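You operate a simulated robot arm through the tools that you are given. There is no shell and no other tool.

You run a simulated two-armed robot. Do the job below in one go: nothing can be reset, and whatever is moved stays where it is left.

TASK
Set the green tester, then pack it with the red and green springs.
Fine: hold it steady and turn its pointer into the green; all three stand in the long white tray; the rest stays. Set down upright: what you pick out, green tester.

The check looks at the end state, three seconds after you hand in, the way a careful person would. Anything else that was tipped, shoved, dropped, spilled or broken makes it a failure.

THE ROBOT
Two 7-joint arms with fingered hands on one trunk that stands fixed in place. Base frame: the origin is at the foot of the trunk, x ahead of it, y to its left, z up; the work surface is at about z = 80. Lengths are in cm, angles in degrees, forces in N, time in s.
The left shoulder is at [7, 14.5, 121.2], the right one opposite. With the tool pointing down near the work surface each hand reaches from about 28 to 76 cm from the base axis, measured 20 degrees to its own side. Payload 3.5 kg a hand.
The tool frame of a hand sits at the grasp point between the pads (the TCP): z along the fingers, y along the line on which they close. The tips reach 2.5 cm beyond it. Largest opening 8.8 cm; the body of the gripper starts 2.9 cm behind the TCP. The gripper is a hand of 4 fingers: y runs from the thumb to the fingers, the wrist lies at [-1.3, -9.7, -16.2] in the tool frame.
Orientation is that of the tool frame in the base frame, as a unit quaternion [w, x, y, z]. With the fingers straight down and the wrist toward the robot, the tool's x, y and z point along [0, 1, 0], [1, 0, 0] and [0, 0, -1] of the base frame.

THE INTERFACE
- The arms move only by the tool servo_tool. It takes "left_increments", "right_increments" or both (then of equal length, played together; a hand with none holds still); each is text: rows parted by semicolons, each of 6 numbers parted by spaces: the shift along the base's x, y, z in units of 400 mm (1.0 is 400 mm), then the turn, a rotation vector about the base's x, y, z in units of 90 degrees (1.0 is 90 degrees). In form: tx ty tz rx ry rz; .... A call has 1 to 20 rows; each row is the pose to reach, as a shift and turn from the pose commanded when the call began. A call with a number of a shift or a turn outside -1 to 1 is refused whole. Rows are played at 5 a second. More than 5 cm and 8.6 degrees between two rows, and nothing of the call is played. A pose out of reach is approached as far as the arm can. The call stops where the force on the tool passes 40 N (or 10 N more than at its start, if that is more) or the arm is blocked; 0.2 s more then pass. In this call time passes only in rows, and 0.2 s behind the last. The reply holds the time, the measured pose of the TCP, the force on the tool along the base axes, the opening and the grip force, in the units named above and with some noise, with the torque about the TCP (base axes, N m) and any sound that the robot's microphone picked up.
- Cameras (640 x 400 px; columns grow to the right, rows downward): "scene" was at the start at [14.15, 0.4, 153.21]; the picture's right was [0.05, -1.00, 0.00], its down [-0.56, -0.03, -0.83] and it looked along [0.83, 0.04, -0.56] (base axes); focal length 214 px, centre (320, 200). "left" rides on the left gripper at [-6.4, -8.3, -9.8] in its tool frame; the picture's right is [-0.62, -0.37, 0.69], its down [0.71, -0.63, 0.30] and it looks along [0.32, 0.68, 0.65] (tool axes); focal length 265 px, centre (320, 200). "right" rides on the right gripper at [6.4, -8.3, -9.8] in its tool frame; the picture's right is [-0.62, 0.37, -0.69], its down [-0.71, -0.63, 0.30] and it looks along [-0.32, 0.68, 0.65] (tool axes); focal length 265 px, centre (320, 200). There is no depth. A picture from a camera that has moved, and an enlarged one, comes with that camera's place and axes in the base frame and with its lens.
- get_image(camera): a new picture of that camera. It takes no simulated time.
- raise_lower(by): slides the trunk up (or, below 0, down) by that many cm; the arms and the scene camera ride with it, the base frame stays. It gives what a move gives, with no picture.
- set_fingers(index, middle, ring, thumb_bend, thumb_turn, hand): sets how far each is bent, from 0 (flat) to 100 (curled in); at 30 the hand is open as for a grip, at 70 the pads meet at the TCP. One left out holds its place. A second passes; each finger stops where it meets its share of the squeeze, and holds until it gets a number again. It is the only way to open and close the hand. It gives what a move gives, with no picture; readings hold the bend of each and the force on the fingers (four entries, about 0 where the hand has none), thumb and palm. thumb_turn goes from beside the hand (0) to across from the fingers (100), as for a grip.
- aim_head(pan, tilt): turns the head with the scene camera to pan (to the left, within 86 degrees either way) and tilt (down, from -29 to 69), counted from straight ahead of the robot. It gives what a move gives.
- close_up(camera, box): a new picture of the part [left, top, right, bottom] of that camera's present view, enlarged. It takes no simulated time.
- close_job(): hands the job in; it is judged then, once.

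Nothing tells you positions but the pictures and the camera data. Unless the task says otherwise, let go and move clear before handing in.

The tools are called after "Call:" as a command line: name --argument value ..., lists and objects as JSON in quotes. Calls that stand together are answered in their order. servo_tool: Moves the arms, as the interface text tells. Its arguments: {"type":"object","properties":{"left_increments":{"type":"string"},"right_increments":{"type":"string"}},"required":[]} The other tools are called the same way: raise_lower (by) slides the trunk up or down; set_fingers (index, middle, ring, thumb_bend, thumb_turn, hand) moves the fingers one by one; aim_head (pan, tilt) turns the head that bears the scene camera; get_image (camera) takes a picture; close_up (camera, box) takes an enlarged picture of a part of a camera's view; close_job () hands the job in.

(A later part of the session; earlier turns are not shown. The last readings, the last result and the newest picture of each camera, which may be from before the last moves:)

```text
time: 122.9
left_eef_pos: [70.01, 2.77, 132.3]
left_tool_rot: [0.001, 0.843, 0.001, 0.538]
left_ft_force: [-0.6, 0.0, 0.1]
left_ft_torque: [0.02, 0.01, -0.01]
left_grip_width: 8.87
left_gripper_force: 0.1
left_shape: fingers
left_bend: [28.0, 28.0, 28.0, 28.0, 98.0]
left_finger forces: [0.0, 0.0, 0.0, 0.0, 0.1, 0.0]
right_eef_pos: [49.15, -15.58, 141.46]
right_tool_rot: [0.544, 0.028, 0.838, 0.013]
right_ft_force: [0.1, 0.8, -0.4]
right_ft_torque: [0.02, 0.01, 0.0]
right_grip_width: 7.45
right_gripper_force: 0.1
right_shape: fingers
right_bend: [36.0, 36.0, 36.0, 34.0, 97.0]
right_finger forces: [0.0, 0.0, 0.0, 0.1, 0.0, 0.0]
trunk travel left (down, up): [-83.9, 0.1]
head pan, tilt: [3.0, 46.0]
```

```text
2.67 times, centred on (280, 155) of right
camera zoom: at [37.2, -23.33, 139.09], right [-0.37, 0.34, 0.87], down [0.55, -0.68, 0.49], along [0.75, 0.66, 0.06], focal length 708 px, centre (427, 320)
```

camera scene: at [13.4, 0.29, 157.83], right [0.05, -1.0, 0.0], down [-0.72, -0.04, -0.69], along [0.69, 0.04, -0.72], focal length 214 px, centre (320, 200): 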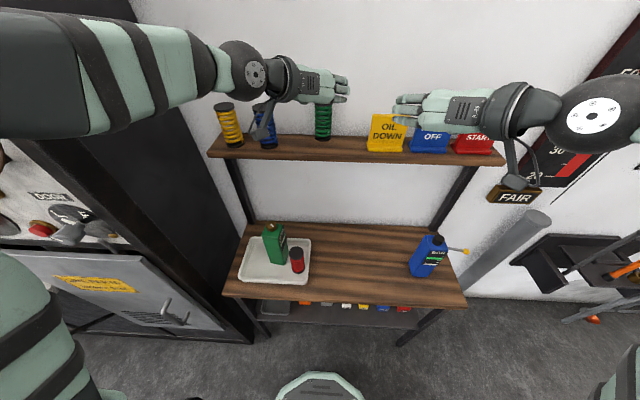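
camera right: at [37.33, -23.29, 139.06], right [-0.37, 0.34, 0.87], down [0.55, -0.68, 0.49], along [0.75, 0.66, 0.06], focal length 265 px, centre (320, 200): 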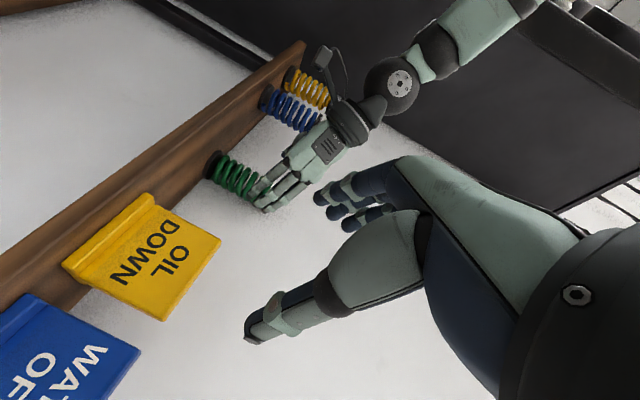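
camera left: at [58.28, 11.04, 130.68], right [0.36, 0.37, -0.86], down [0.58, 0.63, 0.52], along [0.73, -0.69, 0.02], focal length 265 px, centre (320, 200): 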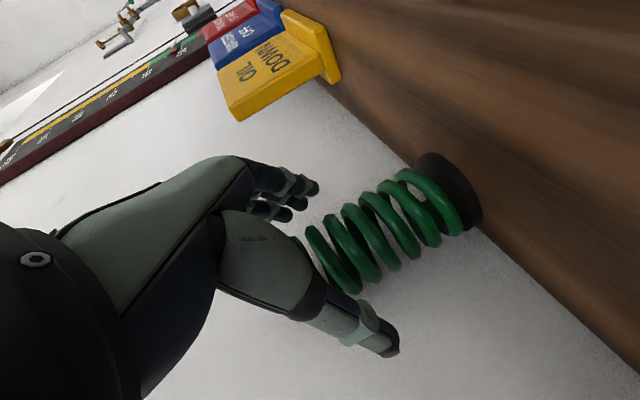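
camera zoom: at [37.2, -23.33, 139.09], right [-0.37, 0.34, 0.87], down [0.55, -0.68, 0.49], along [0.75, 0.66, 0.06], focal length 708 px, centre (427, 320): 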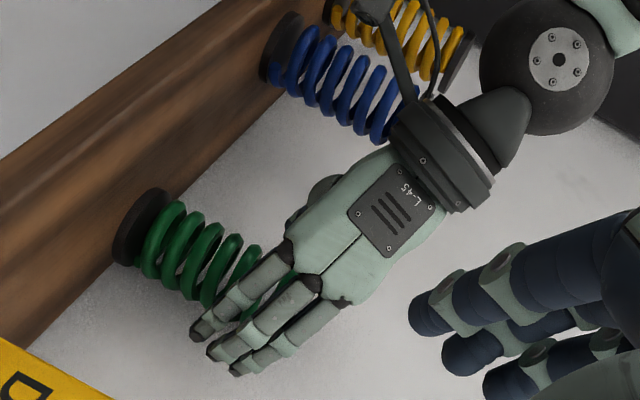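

The fingers are on the right of the spring and the thumb on its left, all clear. I'll close gently.

Call:
set_fingers --hand "left" --thumb_bend 42 --index 44 --middle 44 --ring 44

Call:
get_image --camera "left"

Call:
close_up --camera "right" --box '[160, 80, 400, 230]'

```text
time: 123.9
left_eef_pos: [69.74, 2.67, 132.44]
left_tool_rot: [0.002, 0.844, 0.0, 0.537]
left_ft_force: [-0.6, -0.7, 0.6]
left_ft_torque: [-0.03, -0.02, -0.02]
left_grip_width: 5.78
left_gripper_force: 0.0
left_shape: fingers
left_bend: [44.0, 44.0, 44.0, 42.0, 98.0]
left_finger forces: [0.0, 0.0, 0.0, 0.1, 0.0, 0.0]
right_eef_pos: [49.09, -15.56, 141.4]
right_tool_rot: [0.544, 0.027, 0.838, 0.013]
right_ft_force: [0.2, -0.3, 0.3]
right_ft_torque: [-0.02, 0.0, 0.04]
right_grip_width: 7.46
right_gripper_force: 0.1
right_shape: fingers
right_bend: [36.0, 36.0, 36.0, 34.0, 97.0]
right_finger forces: [0.0, 0.0, 0.1, 0.0, 0.1, 0.0]
trunk travel left (down, up): [-83.9, 0.1]
head pan, tilt: [3.0, 46.0]
```

```text
taken
camera left: at [58.2, 11.05, 130.72], right [0.36, 0.37, -0.86], down [0.58, 0.63, 0.52], along [0.73, -0.69, 0.02], focal length 265 px, centre (320, 200)
```

left: 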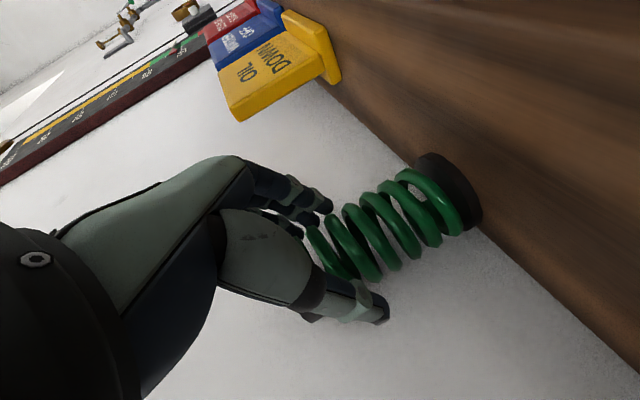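

```text
2.67 times, centred on (280, 155) of right
camera zoom: at [37.14, -23.32, 139.11], right [-0.37, 0.34, 0.87], down [0.55, -0.68, 0.49], along [0.75, 0.66, 0.07], focal length 708 px, centre (427, 320)
```

zoom: 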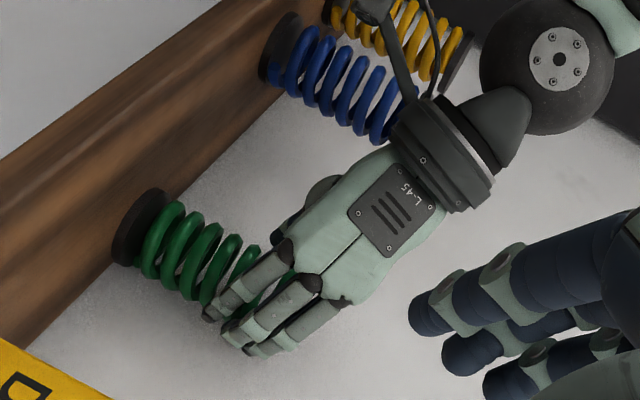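

No contact yet, as expected. Closing further.

Call:
set_fingers --hand "left" --thumb_bend 50 --index 50 --middle 50 --ring 50

Call:
get_image --camera "left"

Call:
close_up --camera "right" --box '[160, 80, 400, 230]'

```text
time: 124.9
left_eef_pos: [69.88, 2.56, 132.35]
left_tool_rot: [0.0, 0.844, -0.001, 0.537]
left_ft_force: [0.4, -1.0, 0.1]
left_ft_torque: [-0.02, 0.0, 0.02]
left_grip_width: 4.53
left_gripper_force: 1.3
left_shape: fingers
left_bend: [48.0, 49.0, 49.0, 48.0, 98.0]
left_finger forces: [1.0, 0.7, 0.4, 0.1, 0.8, 0.0]
right_eef_pos: [49.05, -15.68, 141.39]
right_tool_rot: [0.544, 0.029, 0.838, 0.012]
right_ft_force: [-0.2, -1.0, -0.3]
right_ft_torque: [0.02, -0.02, 0.02]
right_grip_width: 7.46
right_gripper_force: 0.1
right_shape: fingers
right_bend: [36.0, 36.0, 36.0, 34.0, 97.0]
right_finger forces: [0.0, 0.0, 0.0, 0.1, 0.1, 0.0]
trunk travel left (down, up): [-83.9, 0.1]
head pan, tilt: [3.0, 46.0]
```

```text
taken
camera left: at [58.2, 10.99, 130.73], right [0.37, 0.37, -0.86], down [0.58, 0.63, 0.52], along [0.73, -0.69, 0.02], focal length 265 px, centre (320, 200)
```

left: 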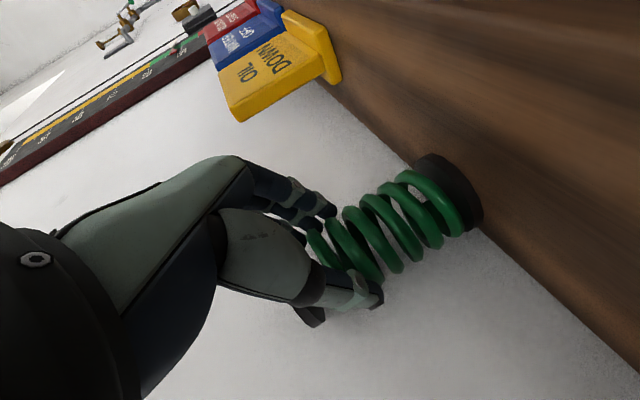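

```text
2.67 times, centred on (280, 155) of right
camera zoom: at [37.13, -23.38, 139.1], right [-0.37, 0.34, 0.87], down [0.55, -0.68, 0.49], along [0.75, 0.66, 0.07], focal length 708 px, centre (427, 320)
```

zoom: 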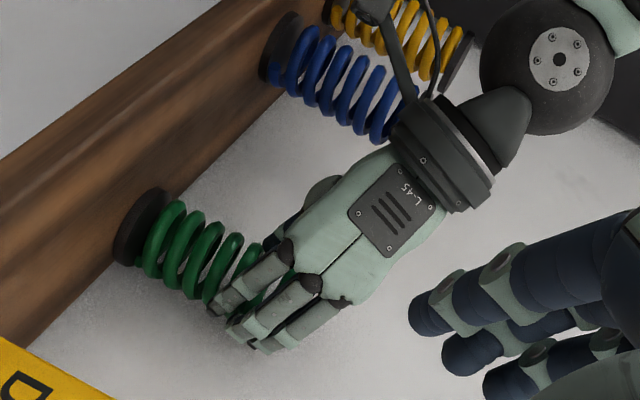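

All three fingers and the thumb now touch evenly. I'll squeeze.

Call:
set_fingers --hand "left" --thumb_bend 66 --index 64 --middle 64 --ring 64

Call:
get_image --camera "left"

Call:
close_up --camera "right" --box '[160, 80, 400, 230]'

```text
time: 125.9
left_eef_pos: [69.68, 2.58, 132.47]
left_tool_rot: [0.001, 0.843, -0.002, 0.537]
left_ft_force: [0.4, -2.1, 6.6]
left_ft_torque: [-0.02, -0.15, -0.07]
left_grip_width: 4.22
left_gripper_force: 14.3
left_shape: fingers
left_bend: [55.0, 58.0, 58.0, 49.0, 96.0]
left_finger forces: [5.6, 5.4, 4.3, 0.1, 12.3, 0.1]
right_eef_pos: [48.94, -15.74, 141.43]
right_tool_rot: [0.545, 0.029, 0.838, 0.013]
right_ft_force: [-0.7, 0.5, -1.2]
right_ft_torque: [-0.02, -0.02, -0.02]
right_grip_width: 7.48
right_gripper_force: 0.1
right_shape: fingers
right_bend: [36.0, 36.0, 36.0, 34.0, 97.0]
right_finger forces: [0.0, 0.0, 0.0, 0.1, 0.0, 0.0]
trunk travel left (down, up): [-83.9, 0.1]
head pan, tilt: [3.0, 46.0]
```

```text
taken
camera left: at [58.1, 10.94, 130.83], right [0.37, 0.37, -0.85], down [0.58, 0.63, 0.52], along [0.73, -0.69, 0.02], focal length 265 px, centre (320, 200)
```

left: 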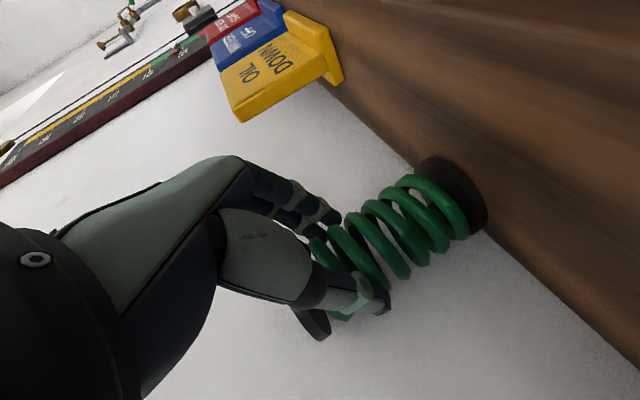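

```text
2.67 times, centred on (280, 155) of right
camera zoom: at [37.02, -23.43, 139.13], right [-0.37, 0.34, 0.87], down [0.55, -0.68, 0.49], along [0.75, 0.66, 0.07], focal length 708 px, centre (427, 320)
```

zoom: 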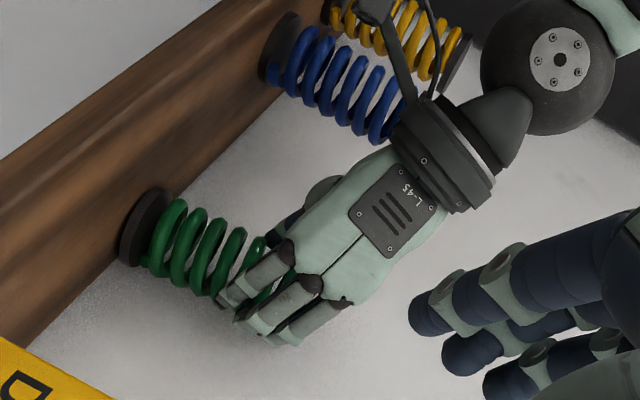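

A balanced grip of 14 N. I'll firm it up a little more, then test-lift 1.5 cm.

Call:
set_fingers --hand "left" --thumb_bend 74 --index 70 --middle 70 --ring 68

Call:
servo_tool --left_increments "0 0 0.015 0 0 0; -0.003 0 0.0375 0 0 0"

Call:
get_image --camera "left"

Call:
close_up --camera "scene" --box '[220, 50, 400, 170]'

Call:
close_up --camera "right" --box '[160, 80, 400, 230]'

```text
time: 126.9
left_eef_pos: [69.72, 2.49, 132.55]
left_tool_rot: [0.001, 0.844, -0.001, 0.537]
left_ft_force: [0.0, -3.1, 8.5]
left_ft_torque: [-0.08, -0.17, -0.09]
left_grip_width: 4.21
left_gripper_force: 16.7
left_shape: fingers
left_bend: [57.0, 61.0, 61.0, 46.0, 95.0]
left_finger forces: [7.8, 7.4, 4.4, 0.0, 14.7, 0.2]
right_eef_pos: [48.89, -15.75, 141.4]
right_tool_rot: [0.545, 0.029, 0.838, 0.013]
right_ft_force: [-0.3, 0.6, -0.7]
right_ft_torque: [0.0, -0.02, -0.01]
right_grip_width: 7.45
right_gripper_force: 0.0
right_shape: fingers
right_bend: [36.0, 36.0, 36.0, 34.0, 97.0]
right_finger forces: [0.0, 0.0, 0.1, 0.0, 0.1, 0.0]
trunk travel left (down, up): [-83.9, 0.1]
head pan, tilt: [3.0, 46.0]
```

```text
time: 127.5
left_eef_pos: [69.91, 2.81, 133.74]
left_tool_rot: [-0.001, 0.845, 0.0, 0.535]
left_ft_force: [0.1, -0.5, -3.2]
left_ft_torque: [-0.01, 0.11, 0.0]
left_grip_width: 4.2
left_gripper_force: 15.9
left_shape: fingers
left_bend: [58.0, 63.0, 64.0, 46.0, 93.0]
left_finger forces: [6.7, 5.8, 2.8, 0.1, 16.0, 0.1]
right_eef_pos: [49.28, -15.44, 141.23]
right_tool_rot: [0.543, 0.028, 0.839, 0.013]
right_ft_force: [0.8, 0.3, 0.0]
right_ft_torque: [0.02, 0.03, 0.03]
right_grip_width: 7.45
right_gripper_force: 0.0
right_shape: fingers
right_bend: [36.0, 36.0, 36.0, 34.0, 97.0]
right_finger forces: [0.0, 0.0, 0.0, 0.0, 0.1, 0.0]
trunk travel left (down, up): [-83.9, 0.1]
head pan, tilt: [3.0, 46.0]
```

```text
taken
camera left: at [58.1, 11.14, 132.07], right [0.36, 0.37, -0.86], down [0.58, 0.63, 0.51], along [0.73, -0.68, 0.01], focal length 265 px, centre (320, 200)
```

left: 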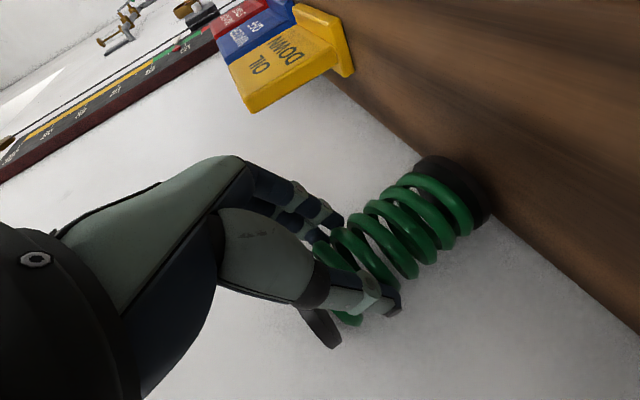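

```text
3.33 times, centred on (310, 110) of scene
camera zoom: at [13.47, 0.42, 157.8], right [0.05, -1.0, 0.0], down [-0.72, -0.04, -0.69], along [0.69, 0.04, -0.72], focal length 715 px, centre (353, 500)
```

zoom: 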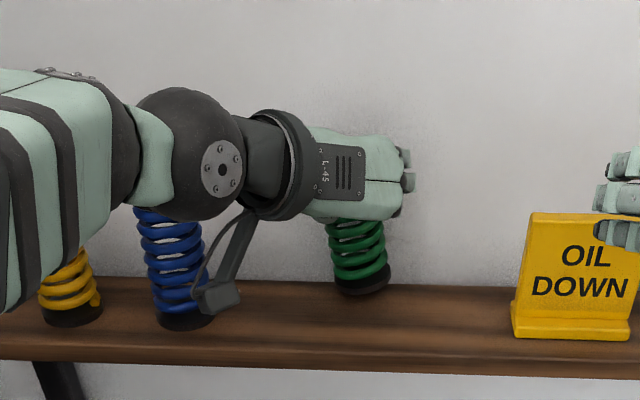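

```text
2.67 times, centred on (280, 155) of right
camera zoom: at [37.25, -23.24, 139.07], right [-0.37, 0.34, 0.87], down [0.55, -0.68, 0.49], along [0.75, 0.66, 0.06], focal length 708 px, centre (427, 320)
```

zoom: 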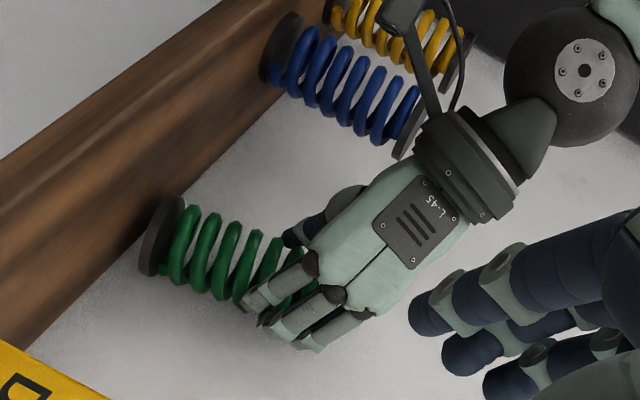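

Lifted (3 N) with a roughly 5° lean. I'll lift a bit more, draw back off the wall, and re-check the grip.

Call:
servo_tool --left_increments "-0.02 0 0.04 0 0 0; -0.06 0 0.08 0 0 0; -0.11 0 0.11 0 0 0; -0.17 0 0.13 0 0 0"

Call:
get_image --camera "left"

Call:
close_up --camera "scene" --box '[220, 50, 400, 170]'

Call:
get_image --camera "right"

```text
time: 128.5
left_eef_pos: [62.79, 2.66, 139.23]
left_tool_rot: [0.0, 0.844, -0.001, 0.536]
left_ft_force: [-0.5, 0.0, -2.7]
left_ft_torque: [0.0, 0.06, -0.02]
left_grip_width: 4.19
left_gripper_force: 15.2
left_shape: fingers
left_bend: [58.0, 63.0, 64.0, 46.0, 93.0]
left_finger forces: [6.8, 5.9, 2.7, 0.0, 16.1, 0.1]
right_eef_pos: [48.93, -15.56, 141.41]
right_tool_rot: [0.544, 0.029, 0.838, 0.013]
right_ft_force: [1.0, -0.9, 0.2]
right_ft_torque: [0.02, 0.01, 0.04]
right_grip_width: 7.47
right_gripper_force: 0.1
right_shape: fingers
right_bend: [36.0, 36.0, 36.0, 34.0, 97.0]
right_finger forces: [0.0, 0.0, 0.0, 0.0, 0.0, 0.0]
trunk travel left (down, up): [-83.9, 0.1]
head pan, tilt: [3.0, 46.0]
```

```text
taken
camera left: at [51.08, 10.95, 137.55], right [0.36, 0.37, -0.86], down [0.58, 0.63, 0.52], along [0.73, -0.68, 0.02], focal length 265 px, centre (320, 200)
```

left: 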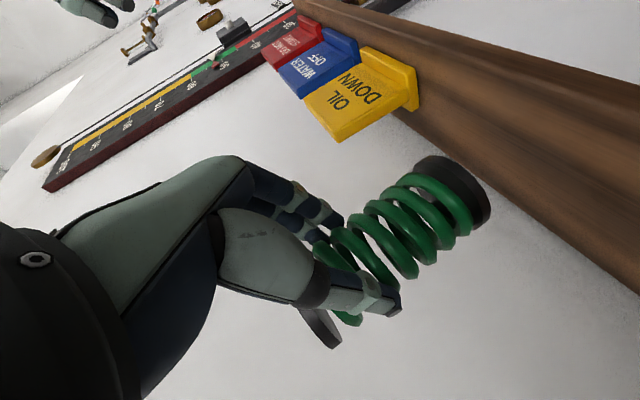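

```text
3.33 times, centred on (310, 110) of scene
camera zoom: at [13.19, 0.28, 157.84], right [0.05, -1.0, 0.0], down [-0.72, -0.04, -0.7], along [0.69, 0.04, -0.72], focal length 715 px, centre (353, 500)
```

zoom: 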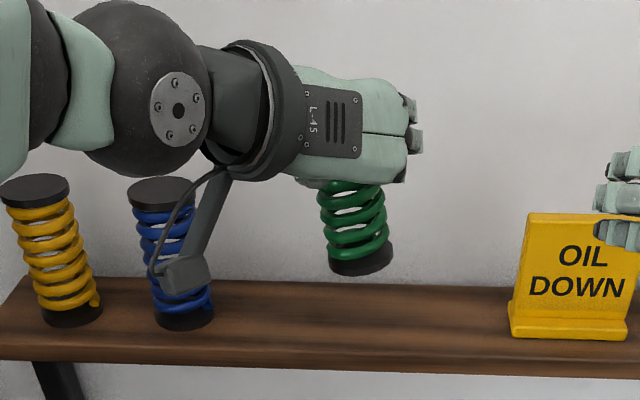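

```text
taken
camera right: at [36.99, -23.38, 139.14], right [-0.37, 0.34, 0.87], down [0.55, -0.68, 0.49], along [0.75, 0.66, 0.07], focal length 265 px, centre (320, 200)
```

right: 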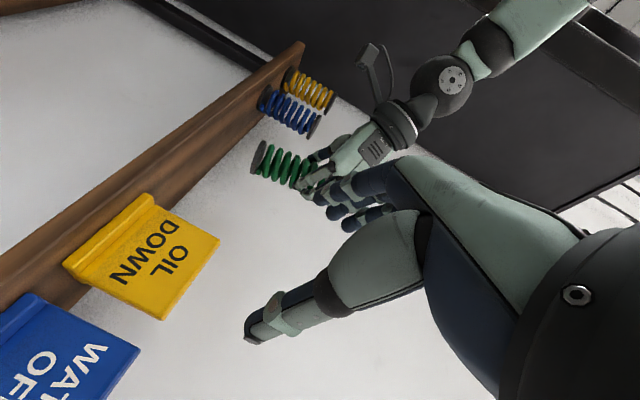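

Held firmly. I'll draw back further from the shelf before moving left, and correct the lean (about 8°).

Call:
servo_tool --left_increments "-0.06 0.02 0 0.03 0 0; -0.12 0.04 -0.01 0.06 0 0; -0.17 0.06 -0.02 0.085 0 0"

Call:
get_image --camera "scene"

Call:
close_up --camera "scene" --box '[220, 50, 400, 170]'

```text
time: 129.3
left_eef_pos: [56.06, 5.01, 138.34]
left_tool_rot: [-0.055, 0.842, -0.036, 0.535]
left_ft_force: [0.1, 0.1, -2.3]
left_ft_torque: [-0.01, 0.02, -0.01]
left_grip_width: 4.2
left_gripper_force: 15.3
left_shape: fingers
left_bend: [58.0, 63.0, 64.0, 46.0, 93.0]
left_finger forces: [6.8, 5.8, 2.6, 0.1, 15.8, 0.0]
right_eef_pos: [48.96, -15.58, 141.52]
right_tool_rot: [0.544, 0.029, 0.839, 0.013]
right_ft_force: [1.3, 0.2, 0.0]
right_ft_torque: [0.01, -0.02, 0.0]
right_grip_width: 7.47
right_gripper_force: 0.0
right_shape: fingers
right_bend: [36.0, 36.0, 36.0, 34.0, 97.0]
right_finger forces: [0.0, 0.0, 0.0, 0.0, 0.0, 0.0]
trunk travel left (down, up): [-83.9, 0.1]
head pan, tilt: [3.0, 46.0]
```

```text
taken
camera scene: at [13.3, 0.35, 157.83], right [0.05, -1.0, 0.0], down [-0.72, -0.04, -0.69], along [0.69, 0.04, -0.72], focal length 214 px, centre (320, 200)
```

scene: 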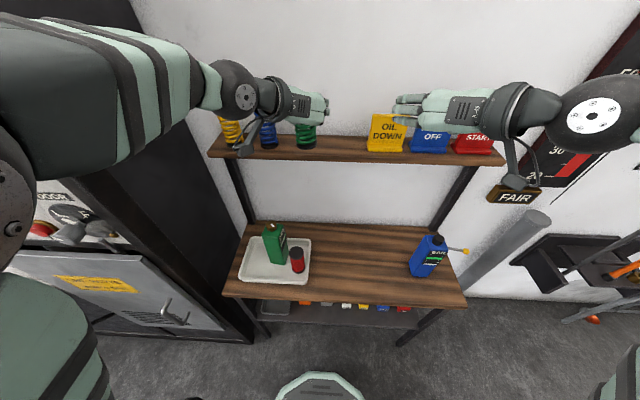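

```text
3.33 times, centred on (310, 110) of scene
camera zoom: at [13.3, 0.35, 157.83], right [0.05, -1.0, 0.0], down [-0.72, -0.04, -0.69], along [0.69, 0.04, -0.72], focal length 715 px, centre (353, 500)
```

zoom: 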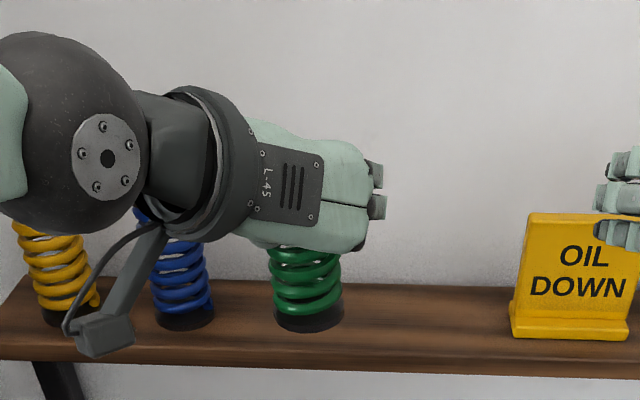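

Upright again and in reach. I'll carry it down and left in front of the shelf, keeping it above the tester.

Call:
servo_tool --left_increments "-0.0075 0.0625 -0.1 0 0 0; -0.015 0.125 -0.2 0 0 0; -0.0225 0.1875 -0.3 0 0 0; -0.03 0.275 -0.375 0 0 0"

Call:
get_image --camera "scene"

Call:
get_image --camera "left"

```text
time: 130.3
left_eef_pos: [55.21, 16.35, 123.21]
left_tool_rot: [-0.055, 0.843, -0.036, 0.535]
left_ft_force: [0.7, 0.4, -3.2]
left_ft_torque: [-0.05, 0.07, -0.02]
left_grip_width: 4.16
left_gripper_force: 15.3
left_shape: fingers
left_bend: [58.0, 63.0, 64.0, 46.0, 93.0]
left_finger forces: [6.2, 5.8, 2.7, 0.1, 15.5, 0.0]
right_eef_pos: [49.28, -15.3, 141.35]
right_tool_rot: [0.543, 0.027, 0.839, 0.012]
right_ft_force: [0.6, 0.1, 0.4]
right_ft_torque: [-0.01, 0.01, -0.01]
right_grip_width: 7.43
right_gripper_force: 0.1
right_shape: fingers
right_bend: [36.0, 36.0, 36.0, 34.0, 97.0]
right_finger forces: [0.0, 0.0, 0.1, 0.0, 0.1, 0.0]
trunk travel left (down, up): [-83.9, 0.1]
head pan, tilt: [3.0, 46.0]
```

```text
taken
camera scene: at [13.55, 0.7, 157.81], right [0.05, -1.0, 0.0], down [-0.72, -0.04, -0.69], along [0.69, 0.03, -0.72], focal length 214 px, centre (320, 200)
```

scene: 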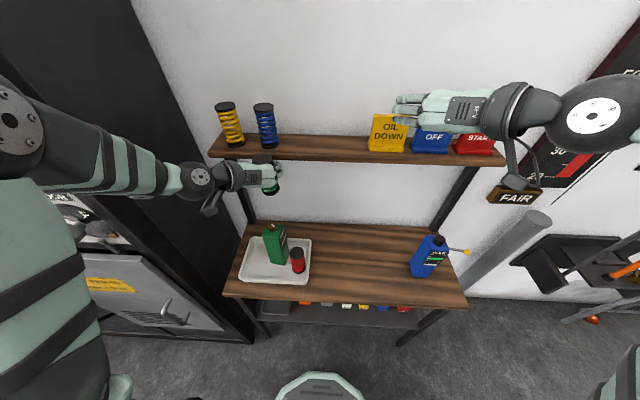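

```text
taken
camera left: at [43.56, 24.83, 122.65], right [0.36, 0.48, -0.8], down [0.58, 0.56, 0.59], along [0.73, -0.68, -0.07], focal length 265 px, centre (320, 200)
```

left: 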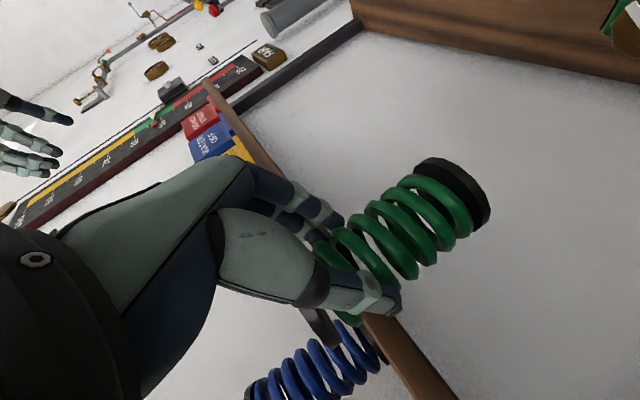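

Going well. To keep the left arm away from the locker, I'll yaw the hand 40° counter-clockwise (wrist toward the robot) while moving over the tray's left end.

Call:
servo_tool --left_increments "-0.005 0.041 -0.03 0 0 0.074; -0.01 0.082 -0.06 0 0 0.148; -0.015 0.123 -0.1 0 0 0.222; -0.02 0.164 -0.14 0 0 0.296; -0.025 0.205 -0.185 0 0 0.37; -0.03 0.246 -0.23 0 0 0.444"

Call:
get_image --camera "scene"

Call:
close_up --camera "scene" --box '[180, 150, 330, 290]'

Call:
get_image --camera "left"

```text
time: 131.7
left_eef_pos: [53.73, 25.93, 114.1]
left_tool_rot: [-0.235, 0.804, 0.254, 0.484]
left_ft_force: [-0.3, 0.5, -3.3]
left_ft_torque: [-0.09, 0.04, 0.0]
left_grip_width: 4.12
left_gripper_force: 14.8
left_shape: fingers
left_bend: [59.0, 63.0, 64.0, 46.0, 93.0]
left_finger forces: [6.1, 5.7, 2.7, 0.0, 15.2, 0.0]
right_eef_pos: [49.25, -15.64, 141.3]
right_tool_rot: [0.544, 0.029, 0.838, 0.012]
right_ft_force: [-0.7, -0.5, 0.1]
right_ft_torque: [0.01, 0.03, 0.04]
right_grip_width: 7.42
right_gripper_force: 0.0
right_shape: fingers
right_bend: [36.0, 36.0, 36.0, 34.0, 97.0]
right_finger forces: [0.0, 0.0, 0.1, 0.1, 0.0, 0.0]
trunk travel left (down, up): [-83.9, 0.1]
head pan, tilt: [3.0, 46.0]
```

```text
taken
camera scene: at [13.5, 0.29, 157.82], right [0.05, -1.0, 0.0], down [-0.72, -0.04, -0.69], along [0.69, 0.04, -0.72], focal length 214 px, centre (320, 200)
```

scene: 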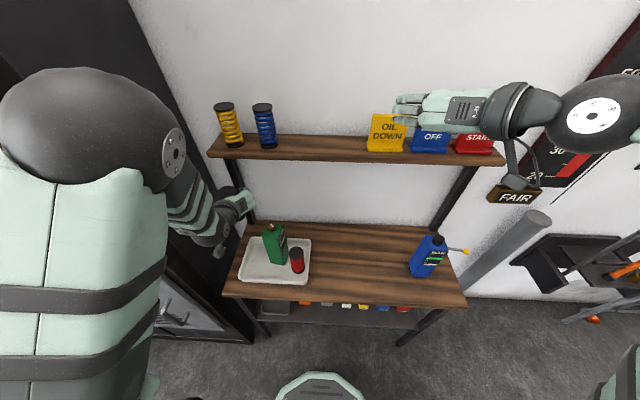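

```text
2.86 times, centred on (255, 220) of scene
camera zoom: at [13.5, 0.29, 157.82], right [0.05, -1.0, 0.0], down [-0.72, -0.04, -0.69], along [0.69, 0.04, -0.72], focal length 613 px, centre (506, 143)
```

zoom: 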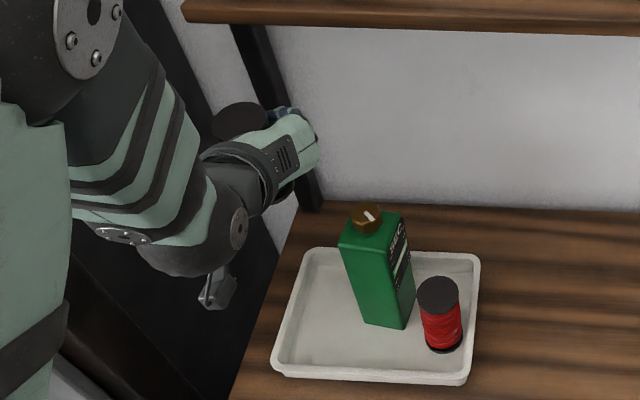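

```text
taken
camera left: at [39.32, 24.96, 113.51], right [-0.03, 0.6, -0.8], down [0.09, 0.8, 0.6], along [1.0, -0.05, -0.07], focal length 265 px, centre (320, 200)
```

left: 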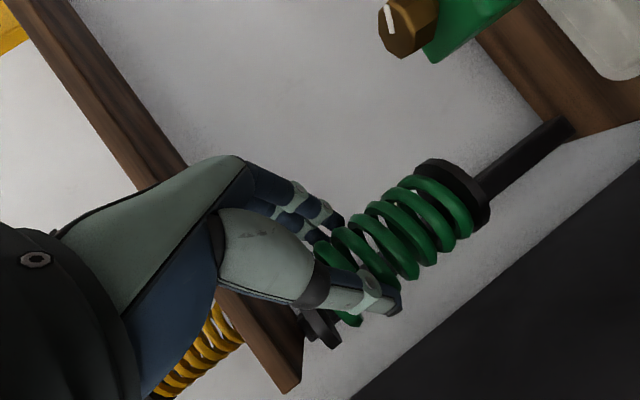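

The spring hangs over the tray's left end. I'll lower it partway for a better look at its tilt and position.

Call:
servo_tool --left_increments "0 0 -0.1 0 0 0; 0 0 -0.2 0 0 0; 0 0 -0.3 0 0 0; 0 0 -0.38 0 0 0"

Call:
aim_head --pan 18 --tilt 50

Call:
get_image --camera "scene"

Call:
get_image --camera "left"

```text
time: 132.7
left_eef_pos: [53.85, 26.05, 99.55]
left_tool_rot: [-0.233, 0.798, 0.256, 0.492]
left_ft_force: [2.7, 7.5, 28.4]
left_ft_torque: [-1.41, 0.32, 0.04]
left_grip_width: 4.12
left_gripper_force: 31.0
left_shape: fingers
left_bend: [60.0, 63.0, 64.0, 46.0, 93.0]
left_finger forces: [38.0, 5.5, 2.6, 0.1, 15.8, 0.0]
right_eef_pos: [48.51, -15.47, 141.73]
right_tool_rot: [0.546, 0.028, 0.837, 0.013]
right_ft_force: [0.9, -0.2, -0.2]
right_ft_torque: [-0.03, -0.04, 0.03]
right_grip_width: 7.45
right_gripper_force: 0.2
right_shape: fingers
right_bend: [36.0, 36.0, 36.0, 34.0, 97.0]
right_finger forces: [0.1, 0.0, 0.1, 0.1, 0.0, 0.1]
trunk travel left (down, up): [-83.9, 0.1]
head pan, tilt: [3.0, 46.0]
```

```text
time: 133.5
left_eef_pos: [53.6, 26.04, 99.62]
left_tool_rot: [-0.233, 0.799, 0.256, 0.491]
left_ft_force: [4.2, 13.3, 42.5]
left_ft_torque: [-1.98, 0.49, 0.03]
left_grip_width: 4.08
left_gripper_force: 39.9
left_shape: fingers
left_bend: [60.0, 63.0, 64.0, 46.0, 93.0]
left_finger forces: [54.9, 5.5, 2.4, 0.1, 16.1, 0.0]
right_eef_pos: [48.5, -15.41, 141.7]
right_tool_rot: [0.546, 0.028, 0.837, 0.013]
right_ft_force: [-0.2, -0.3, 0.6]
right_ft_torque: [0.03, 0.02, 0.03]
right_grip_width: 7.41
right_gripper_force: 0.0
right_shape: fingers
right_bend: [36.0, 36.0, 36.0, 34.0, 97.0]
right_finger forces: [0.1, 0.1, 0.0, 0.0, 0.0, 0.0]
trunk travel left (down, up): [-83.9, 0.1]
head pan, tilt: [18.0, 50.0]
```

```text
taken
camera scene: at [11.95, 2.4, 157.36], right [0.31, -0.95, 0.0], down [-0.73, -0.24, -0.65], along [0.62, 0.2, -0.76], focal length 214 px, centre (320, 200)
```

scene: 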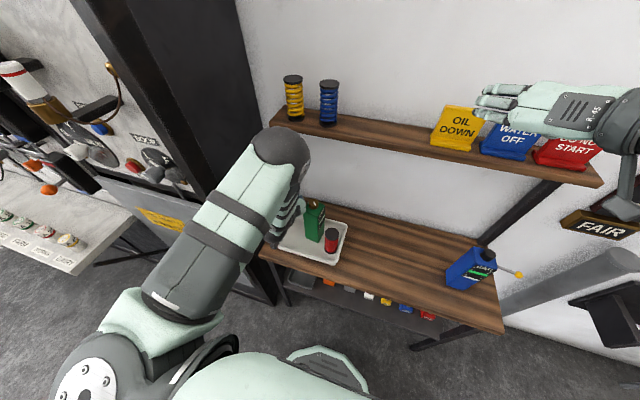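

```text
taken
camera left: at [39.27, 25.19, 98.77], right [-0.01, 0.6, -0.8], down [0.08, 0.8, 0.6], along [1.0, -0.05, -0.06], focal length 265 px, centre (320, 200)
```

left: 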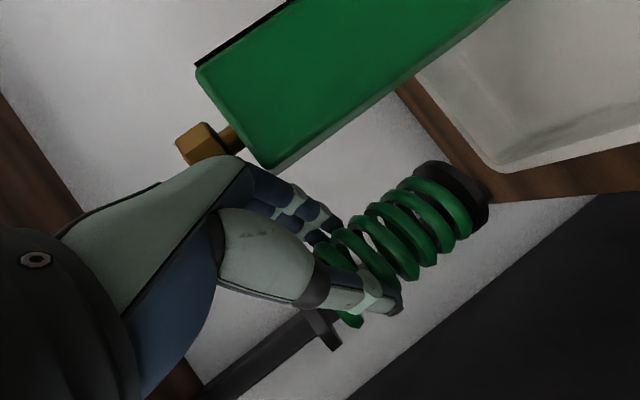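

The index finger is pressing on the tester's upper edge (force rising), so I'll lift straight up at once.

Call:
servo_tool --left_increments "0 0.01 0.04 0 0 0; 0 0.02 0.09 0 0 0; 0 0.02 0.15 0 0 0"

Call:
get_image --camera "left"

Call:
close_up --camera "scene" --box '[240, 130, 400, 290]'

```text
time: 134.3
left_eef_pos: [53.39, 26.66, 105.03]
left_tool_rot: [-0.235, 0.804, 0.254, 0.483]
left_ft_force: [0.2, -1.1, -2.7]
left_ft_torque: [-0.06, 0.04, 0.02]
left_grip_width: 4.1
left_gripper_force: 15.6
left_shape: fingers
left_bend: [60.0, 63.0, 64.0, 46.0, 93.0]
left_finger forces: [6.7, 5.6, 2.9, 0.1, 15.8, 0.0]
right_eef_pos: [48.88, -15.53, 141.49]
right_tool_rot: [0.545, 0.028, 0.838, 0.013]
right_ft_force: [-0.8, -0.2, -0.7]
right_ft_torque: [0.0, -0.02, -0.01]
right_grip_width: 7.47
right_gripper_force: 0.2
right_shape: fingers
right_bend: [36.0, 36.0, 36.0, 34.0, 97.0]
right_finger forces: [0.0, 0.0, 0.0, 0.1, 0.0, 0.1]
trunk travel left (down, up): [-83.9, 0.1]
head pan, tilt: [18.0, 50.0]
```

```text
taken
camera left: at [39.03, 25.63, 104.48], right [-0.03, 0.6, -0.8], down [0.09, 0.8, 0.6], along [1.0, -0.05, -0.08], focal length 265 px, centre (320, 200)
```

left: 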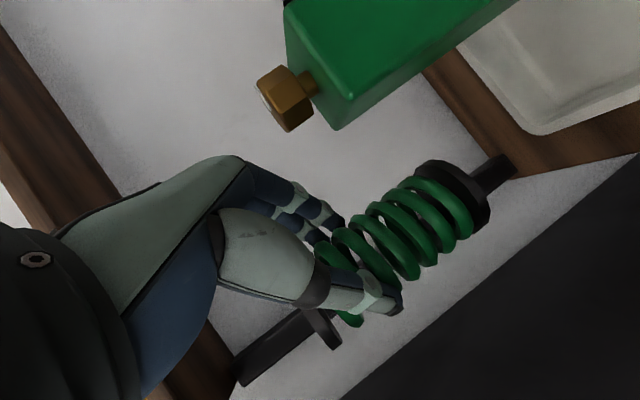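

```text
2.50 times, centred on (320, 210) of scene
camera zoom: at [12.41, 2.29, 157.28], right [0.31, -0.95, 0.0], down [-0.73, -0.24, -0.64], along [0.61, 0.2, -0.77], focal length 536 px, centre (320, 175)
```

zoom: 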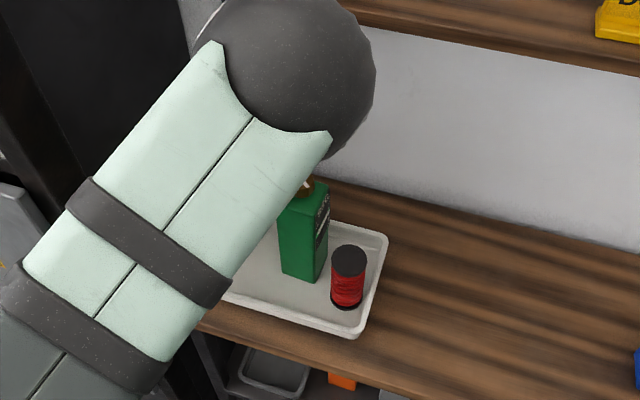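

The tester is still standing. The fingers need more room beside it, so I'll set the green spring in the front-left corner instead (about (49.8, 27.2)), with 10° more yaw so the fingers stay away from the tester.

Call:
servo_tool --left_increments "-0.0575 -0.008 0 0 0 0.055; -0.115 -0.0165 0 0 0 0.111"

Call:
aim_head --pan -8 --tilt 52

Call:
get_image --camera "scene"

Call:
get_image --camera "left"

```text
time: 134.9
left_eef_pos: [48.9, 26.11, 104.8]
left_tool_rot: [-0.275, 0.779, 0.323, 0.462]
left_ft_force: [-0.3, -0.3, -3.5]
left_ft_torque: [-0.09, 0.05, -0.02]
left_grip_width: 4.09
left_gripper_force: 15.2
left_shape: fingers
left_bend: [60.0, 63.0, 64.0, 46.0, 93.0]
left_finger forces: [6.5, 5.3, 2.7, 0.0, 15.0, 0.0]
right_eef_pos: [48.85, -15.63, 141.5]
right_tool_rot: [0.545, 0.028, 0.838, 0.013]
right_ft_force: [-0.5, 0.3, -0.9]
right_ft_torque: [-0.03, 0.01, 0.01]
right_grip_width: 7.43
right_gripper_force: 0.1
right_shape: fingers
right_bend: [36.0, 36.0, 36.0, 34.0, 97.0]
right_finger forces: [0.0, 0.0, 0.0, 0.1, 0.0, 0.1]
trunk travel left (down, up): [-83.9, 0.1]
head pan, tilt: [18.0, 50.0]
```

```text
time: 135.8
left_eef_pos: [49.23, 26.14, 104.85]
left_tool_rot: [-0.277, 0.779, 0.322, 0.462]
left_ft_force: [0.7, -0.1, -2.6]
left_ft_torque: [-0.09, 0.03, 0.0]
left_grip_width: 4.09
left_gripper_force: 14.5
left_shape: fingers
left_bend: [60.0, 63.0, 64.0, 46.0, 93.0]
left_finger forces: [6.4, 5.3, 2.6, 0.0, 14.9, 0.0]
right_eef_pos: [49.07, -15.65, 141.24]
right_tool_rot: [0.544, 0.029, 0.838, 0.012]
right_ft_force: [0.2, 0.2, -0.3]
right_ft_torque: [0.0, 0.02, -0.01]
right_grip_width: 7.44
right_gripper_force: 0.0
right_shape: fingers
right_bend: [36.0, 36.0, 36.0, 34.0, 97.0]
right_finger forces: [0.0, 0.0, 0.0, 0.1, 0.1, 0.1]
trunk travel left (down, up): [-83.9, 0.1]
head pan, tilt: [-8.0, 52.0]
```

```text
taken
camera scene: at [12.84, -1.08, 157.01], right [-0.14, -0.99, 0.0], down [-0.78, 0.11, -0.62], along [0.61, -0.09, -0.79], focal length 214 px, centre (320, 200)
```

scene: 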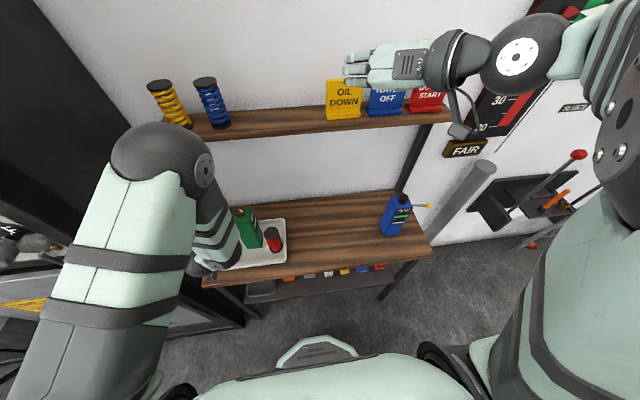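

```text
taken
camera left: at [35.15, 22.75, 104.34], right [-0.13, 0.59, -0.8], down [-0.05, 0.8, 0.6], along [0.99, 0.12, -0.08], focal length 265 px, centre (320, 200)
```

left: 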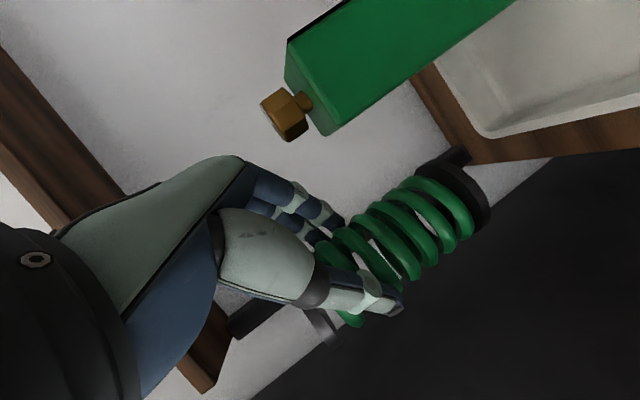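

The left camera shows the spring hanging at about (50.2, 28.5), a bit too near the tray's left wall. I'll shift 1 cm right and lower most of the way, then check again.

Call:
servo_tool --left_increments "0 -0.025 -0.06 0 0 0; 0 -0.025 -0.14 0 0 0; 0 -0.025 -0.21 0 0 0; 0 -0.025 -0.26 0 0 0"

Call:
get_image --camera "left"

Call:
get_image --camera "scene"

```text
time: 136.8
left_eef_pos: [49.04, 25.03, 94.58]
left_tool_rot: [-0.276, 0.779, 0.322, 0.462]
left_ft_force: [-1.9, 1.6, -2.3]
left_ft_torque: [-0.1, -0.04, -0.01]
left_grip_width: 4.05
left_gripper_force: 15.6
left_shape: fingers
left_bend: [60.0, 64.0, 64.0, 46.0, 93.0]
left_finger forces: [6.1, 8.5, 2.5, 0.1, 15.4, 0.0]
right_eef_pos: [49.1, -15.61, 141.35]
right_tool_rot: [0.543, 0.027, 0.839, 0.013]
right_ft_force: [0.2, 0.1, 0.6]
right_ft_torque: [-0.02, -0.03, -0.01]
right_grip_width: 7.46
right_gripper_force: 0.0
right_shape: fingers
right_bend: [36.0, 36.0, 36.0, 34.0, 97.0]
right_finger forces: [0.0, 0.1, 0.0, 0.0, 0.0, 0.0]
trunk travel left (down, up): [-83.9, 0.1]
head pan, tilt: [-8.0, 52.0]
```

```text
taken
camera left: at [34.96, 21.73, 93.96], right [-0.13, 0.59, -0.8], down [-0.05, 0.8, 0.6], along [0.99, 0.12, -0.07], focal length 265 px, centre (320, 200)
```

left: 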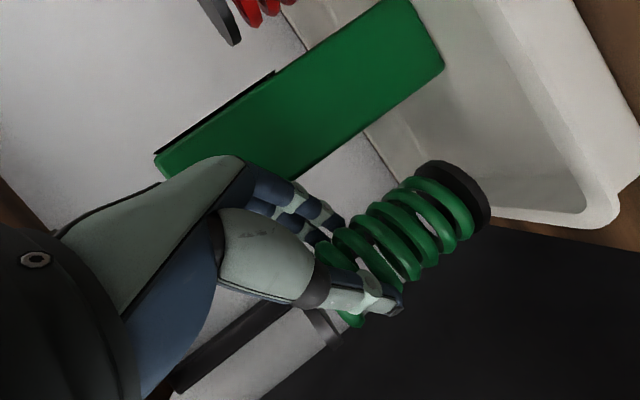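

```text
taken
camera scene: at [12.82, -1.14, 157.01], right [-0.14, -0.99, 0.0], down [-0.78, 0.11, -0.62], along [0.61, -0.09, -0.79], focal length 214 px, centre (320, 200)
```

scene: 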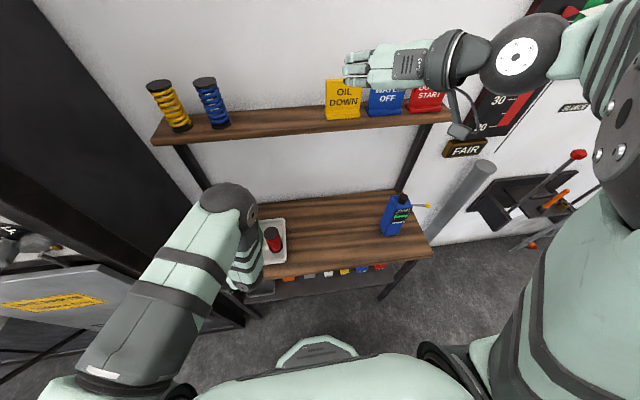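

The middle finger brushes the tester's corner at this yaw. With the hand pointing straight forward, the fingers would stay entirely in front of the tester, so I'll rise, then yaw back 45° clockwise around the spring.

Call:
servo_tool --left_increments "-0.01 0.005 0.05 0 0 0; -0.02 0.005 0.13 0 0 0; -0.02 0.005 0.22 0 0 0"

Call:
servo_tool --left_increments "-0.012 0.005 0 0 0 -0.083; -0.024 0.01 0 0 0 -0.167; -0.036 0.015 0 0 0 -0.25; -0.045 0.02 0 0 0 -0.333; -0.05 0.025 0 0 0 -0.417; -0.055 0.03 0 0 0 -0.5"

Call:
get_image --camera "left"

Call:
get_image --camera "scene"

```text
time: 137.6
left_eef_pos: [48.3, 25.22, 103.43]
left_tool_rot: [-0.277, 0.779, 0.322, 0.462]
left_ft_force: [-0.4, -0.4, -2.4]
left_ft_torque: [-0.07, 0.04, 0.0]
left_grip_width: 4.05
left_gripper_force: 15.3
left_shape: fingers
left_bend: [60.0, 64.0, 64.0, 46.0, 93.0]
left_finger forces: [6.0, 6.0, 2.8, 0.0, 15.1, 0.0]
right_eef_pos: [48.93, -15.6, 141.44]
right_tool_rot: [0.545, 0.029, 0.838, 0.012]
right_ft_force: [-0.6, -0.2, -0.8]
right_ft_torque: [0.0, 0.0, 0.0]
right_grip_width: 7.46
right_gripper_force: 0.1
right_shape: fingers
right_bend: [36.0, 36.0, 36.0, 34.0, 97.0]
right_finger forces: [0.0, 0.1, 0.0, 0.0, 0.0, 0.1]
trunk travel left (down, up): [-83.9, 0.1]
head pan, tilt: [-8.0, 52.0]
```

```text
time: 139.0
left_eef_pos: [46.62, 25.77, 103.48]
left_tool_rot: [-0.097, 0.842, 0.028, 0.529]
left_ft_force: [0.0, 0.2, -3.6]
left_ft_torque: [-0.1, 0.07, -0.02]
left_grip_width: 3.99
left_gripper_force: 14.9
left_shape: fingers
left_bend: [60.0, 64.0, 64.0, 46.0, 93.0]
left_finger forces: [5.9, 6.0, 2.6, 0.0, 14.6, 0.0]
left hand out of reach, approached as far as the arm can: row 2, 6
right_eef_pos: [49.21, -15.81, 141.38]
right_tool_rot: [0.544, 0.028, 0.838, 0.013]
right_ft_force: [-0.7, -0.1, -0.5]
right_ft_torque: [-0.05, 0.01, -0.01]
right_grip_width: 7.44
right_gripper_force: 0.1
right_shape: fingers
right_bend: [36.0, 36.0, 36.0, 34.0, 97.0]
right_finger forces: [0.0, 0.0, 0.0, 0.1, 0.1, 0.0]
trunk travel left (down, up): [-83.9, 0.1]
head pan, tilt: [-8.0, 52.0]
```

```text
taken
camera left: at [33.78, 32.46, 102.84], right [0.29, 0.53, -0.8], down [0.49, 0.64, 0.6], along [0.82, -0.56, -0.08], focal length 265 px, centre (320, 200)
```

left: 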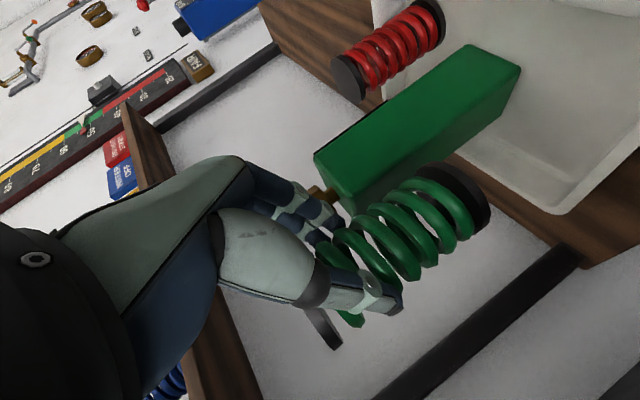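

```text
taken
camera scene: at [12.84, -1.2, 157.01], right [-0.14, -0.99, 0.0], down [-0.78, 0.11, -0.61], along [0.61, -0.09, -0.79], focal length 214 px, centre (320, 200)
```

scene: 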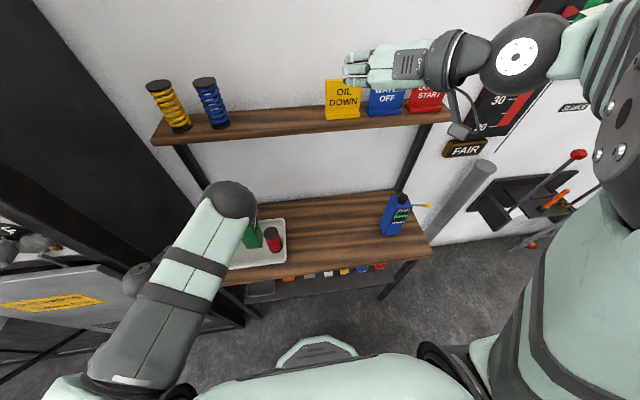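

This view confirms it: tester's near-left corner at (51.8, 21.7), spring base at about (48.1, 28). I'll shift (+1.7,-0.8) and descend, checking forces before touchdown.

Call:
servo_tool --left_increments "0.02 -0.01 -0.03 0 0 0; 0.042 -0.02 -0.08 0 0 0; 0.042 -0.02 -0.15 0 0 0; 0.042 -0.02 -0.22 0 0 0"

Call:
get_image --camera "left"

```text
time: 140.0
left_eef_pos: [48.46, 25.05, 94.52]
left_tool_rot: [-0.098, 0.842, 0.028, 0.53]
left_ft_force: [-0.2, -0.1, -3.2]
left_ft_torque: [-0.02, 0.07, 0.0]
left_grip_width: 3.98
left_gripper_force: 14.4
left_shape: fingers
left_bend: [60.0, 64.0, 64.0, 46.0, 93.0]
left_finger forces: [5.8, 6.1, 2.6, 0.0, 14.5, 0.1]
right_eef_pos: [49.01, -15.45, 141.41]
right_tool_rot: [0.544, 0.029, 0.838, 0.013]
right_ft_force: [0.9, -0.3, -0.1]
right_ft_torque: [-0.01, 0.0, -0.01]
right_grip_width: 7.49
right_gripper_force: 0.0
right_shape: fingers
right_bend: [36.0, 36.0, 36.0, 34.0, 97.0]
right_finger forces: [0.0, 0.0, 0.1, 0.1, 0.0, 0.0]
trunk travel left (down, up): [-83.9, 0.1]
head pan, tilt: [-8.0, 52.0]
```

```text
taken
camera left: at [35.44, 31.65, 94.01], right [0.29, 0.53, -0.8], down [0.49, 0.64, 0.6], along [0.82, -0.56, -0.07], focal length 265 px, centre (320, 200)
```

left: 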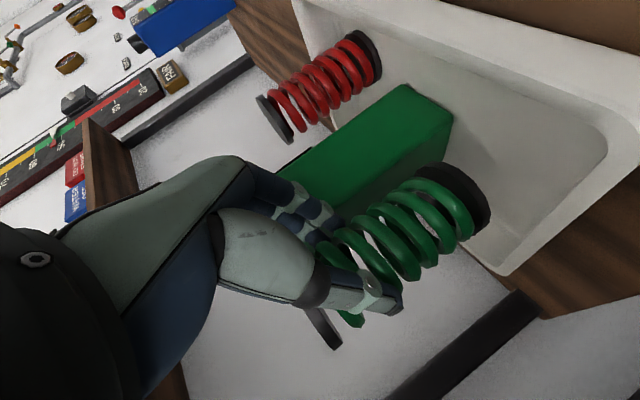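

Forces are clean and the spring is about to land well inside the corner, slightly close to the near wall. I'll shift 0.5 cm away from me and descend further.

Call:
servo_tool --left_increments "0.012 0.003 -0.02 0 0 0; 0.012 0.003 -0.06 0 0 0; 0.012 0.003 -0.095 0 0 0"

Call:
get_image --camera "left"

```text
time: 140.8
left_eef_pos: [48.72, 25.18, 90.69]
left_tool_rot: [-0.097, 0.842, 0.028, 0.53]
left_ft_force: [0.4, 1.6, -2.1]
left_ft_torque: [-0.04, 0.07, -0.01]
left_grip_width: 3.98
left_gripper_force: 14.3
left_shape: fingers
left_bend: [60.0, 64.0, 64.0, 46.0, 93.0]
left_finger forces: [5.8, 6.0, 2.6, 0.0, 14.4, 0.0]
right_eef_pos: [49.09, -15.51, 141.36]
right_tool_rot: [0.544, 0.028, 0.839, 0.013]
right_ft_force: [-0.3, 0.0, 0.3]
right_ft_torque: [0.06, -0.03, -0.03]
right_grip_width: 7.45
right_gripper_force: 0.1
right_shape: fingers
right_bend: [36.0, 36.0, 36.0, 34.0, 97.0]
right_finger forces: [0.1, 0.0, 0.0, 0.0, 0.1, 0.0]
trunk travel left (down, up): [-83.9, 0.1]
head pan, tilt: [-8.0, 52.0]
```

```text
taken
camera left: at [35.91, 31.77, 90.19], right [0.29, 0.53, -0.8], down [0.49, 0.64, 0.6], along [0.82, -0.56, -0.08], focal length 265 px, centre (320, 200)
```

left: 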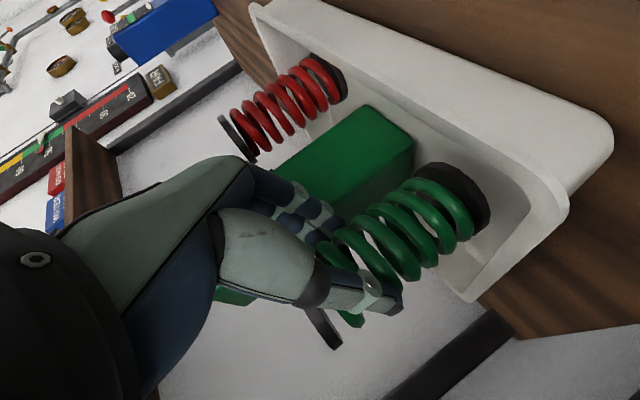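

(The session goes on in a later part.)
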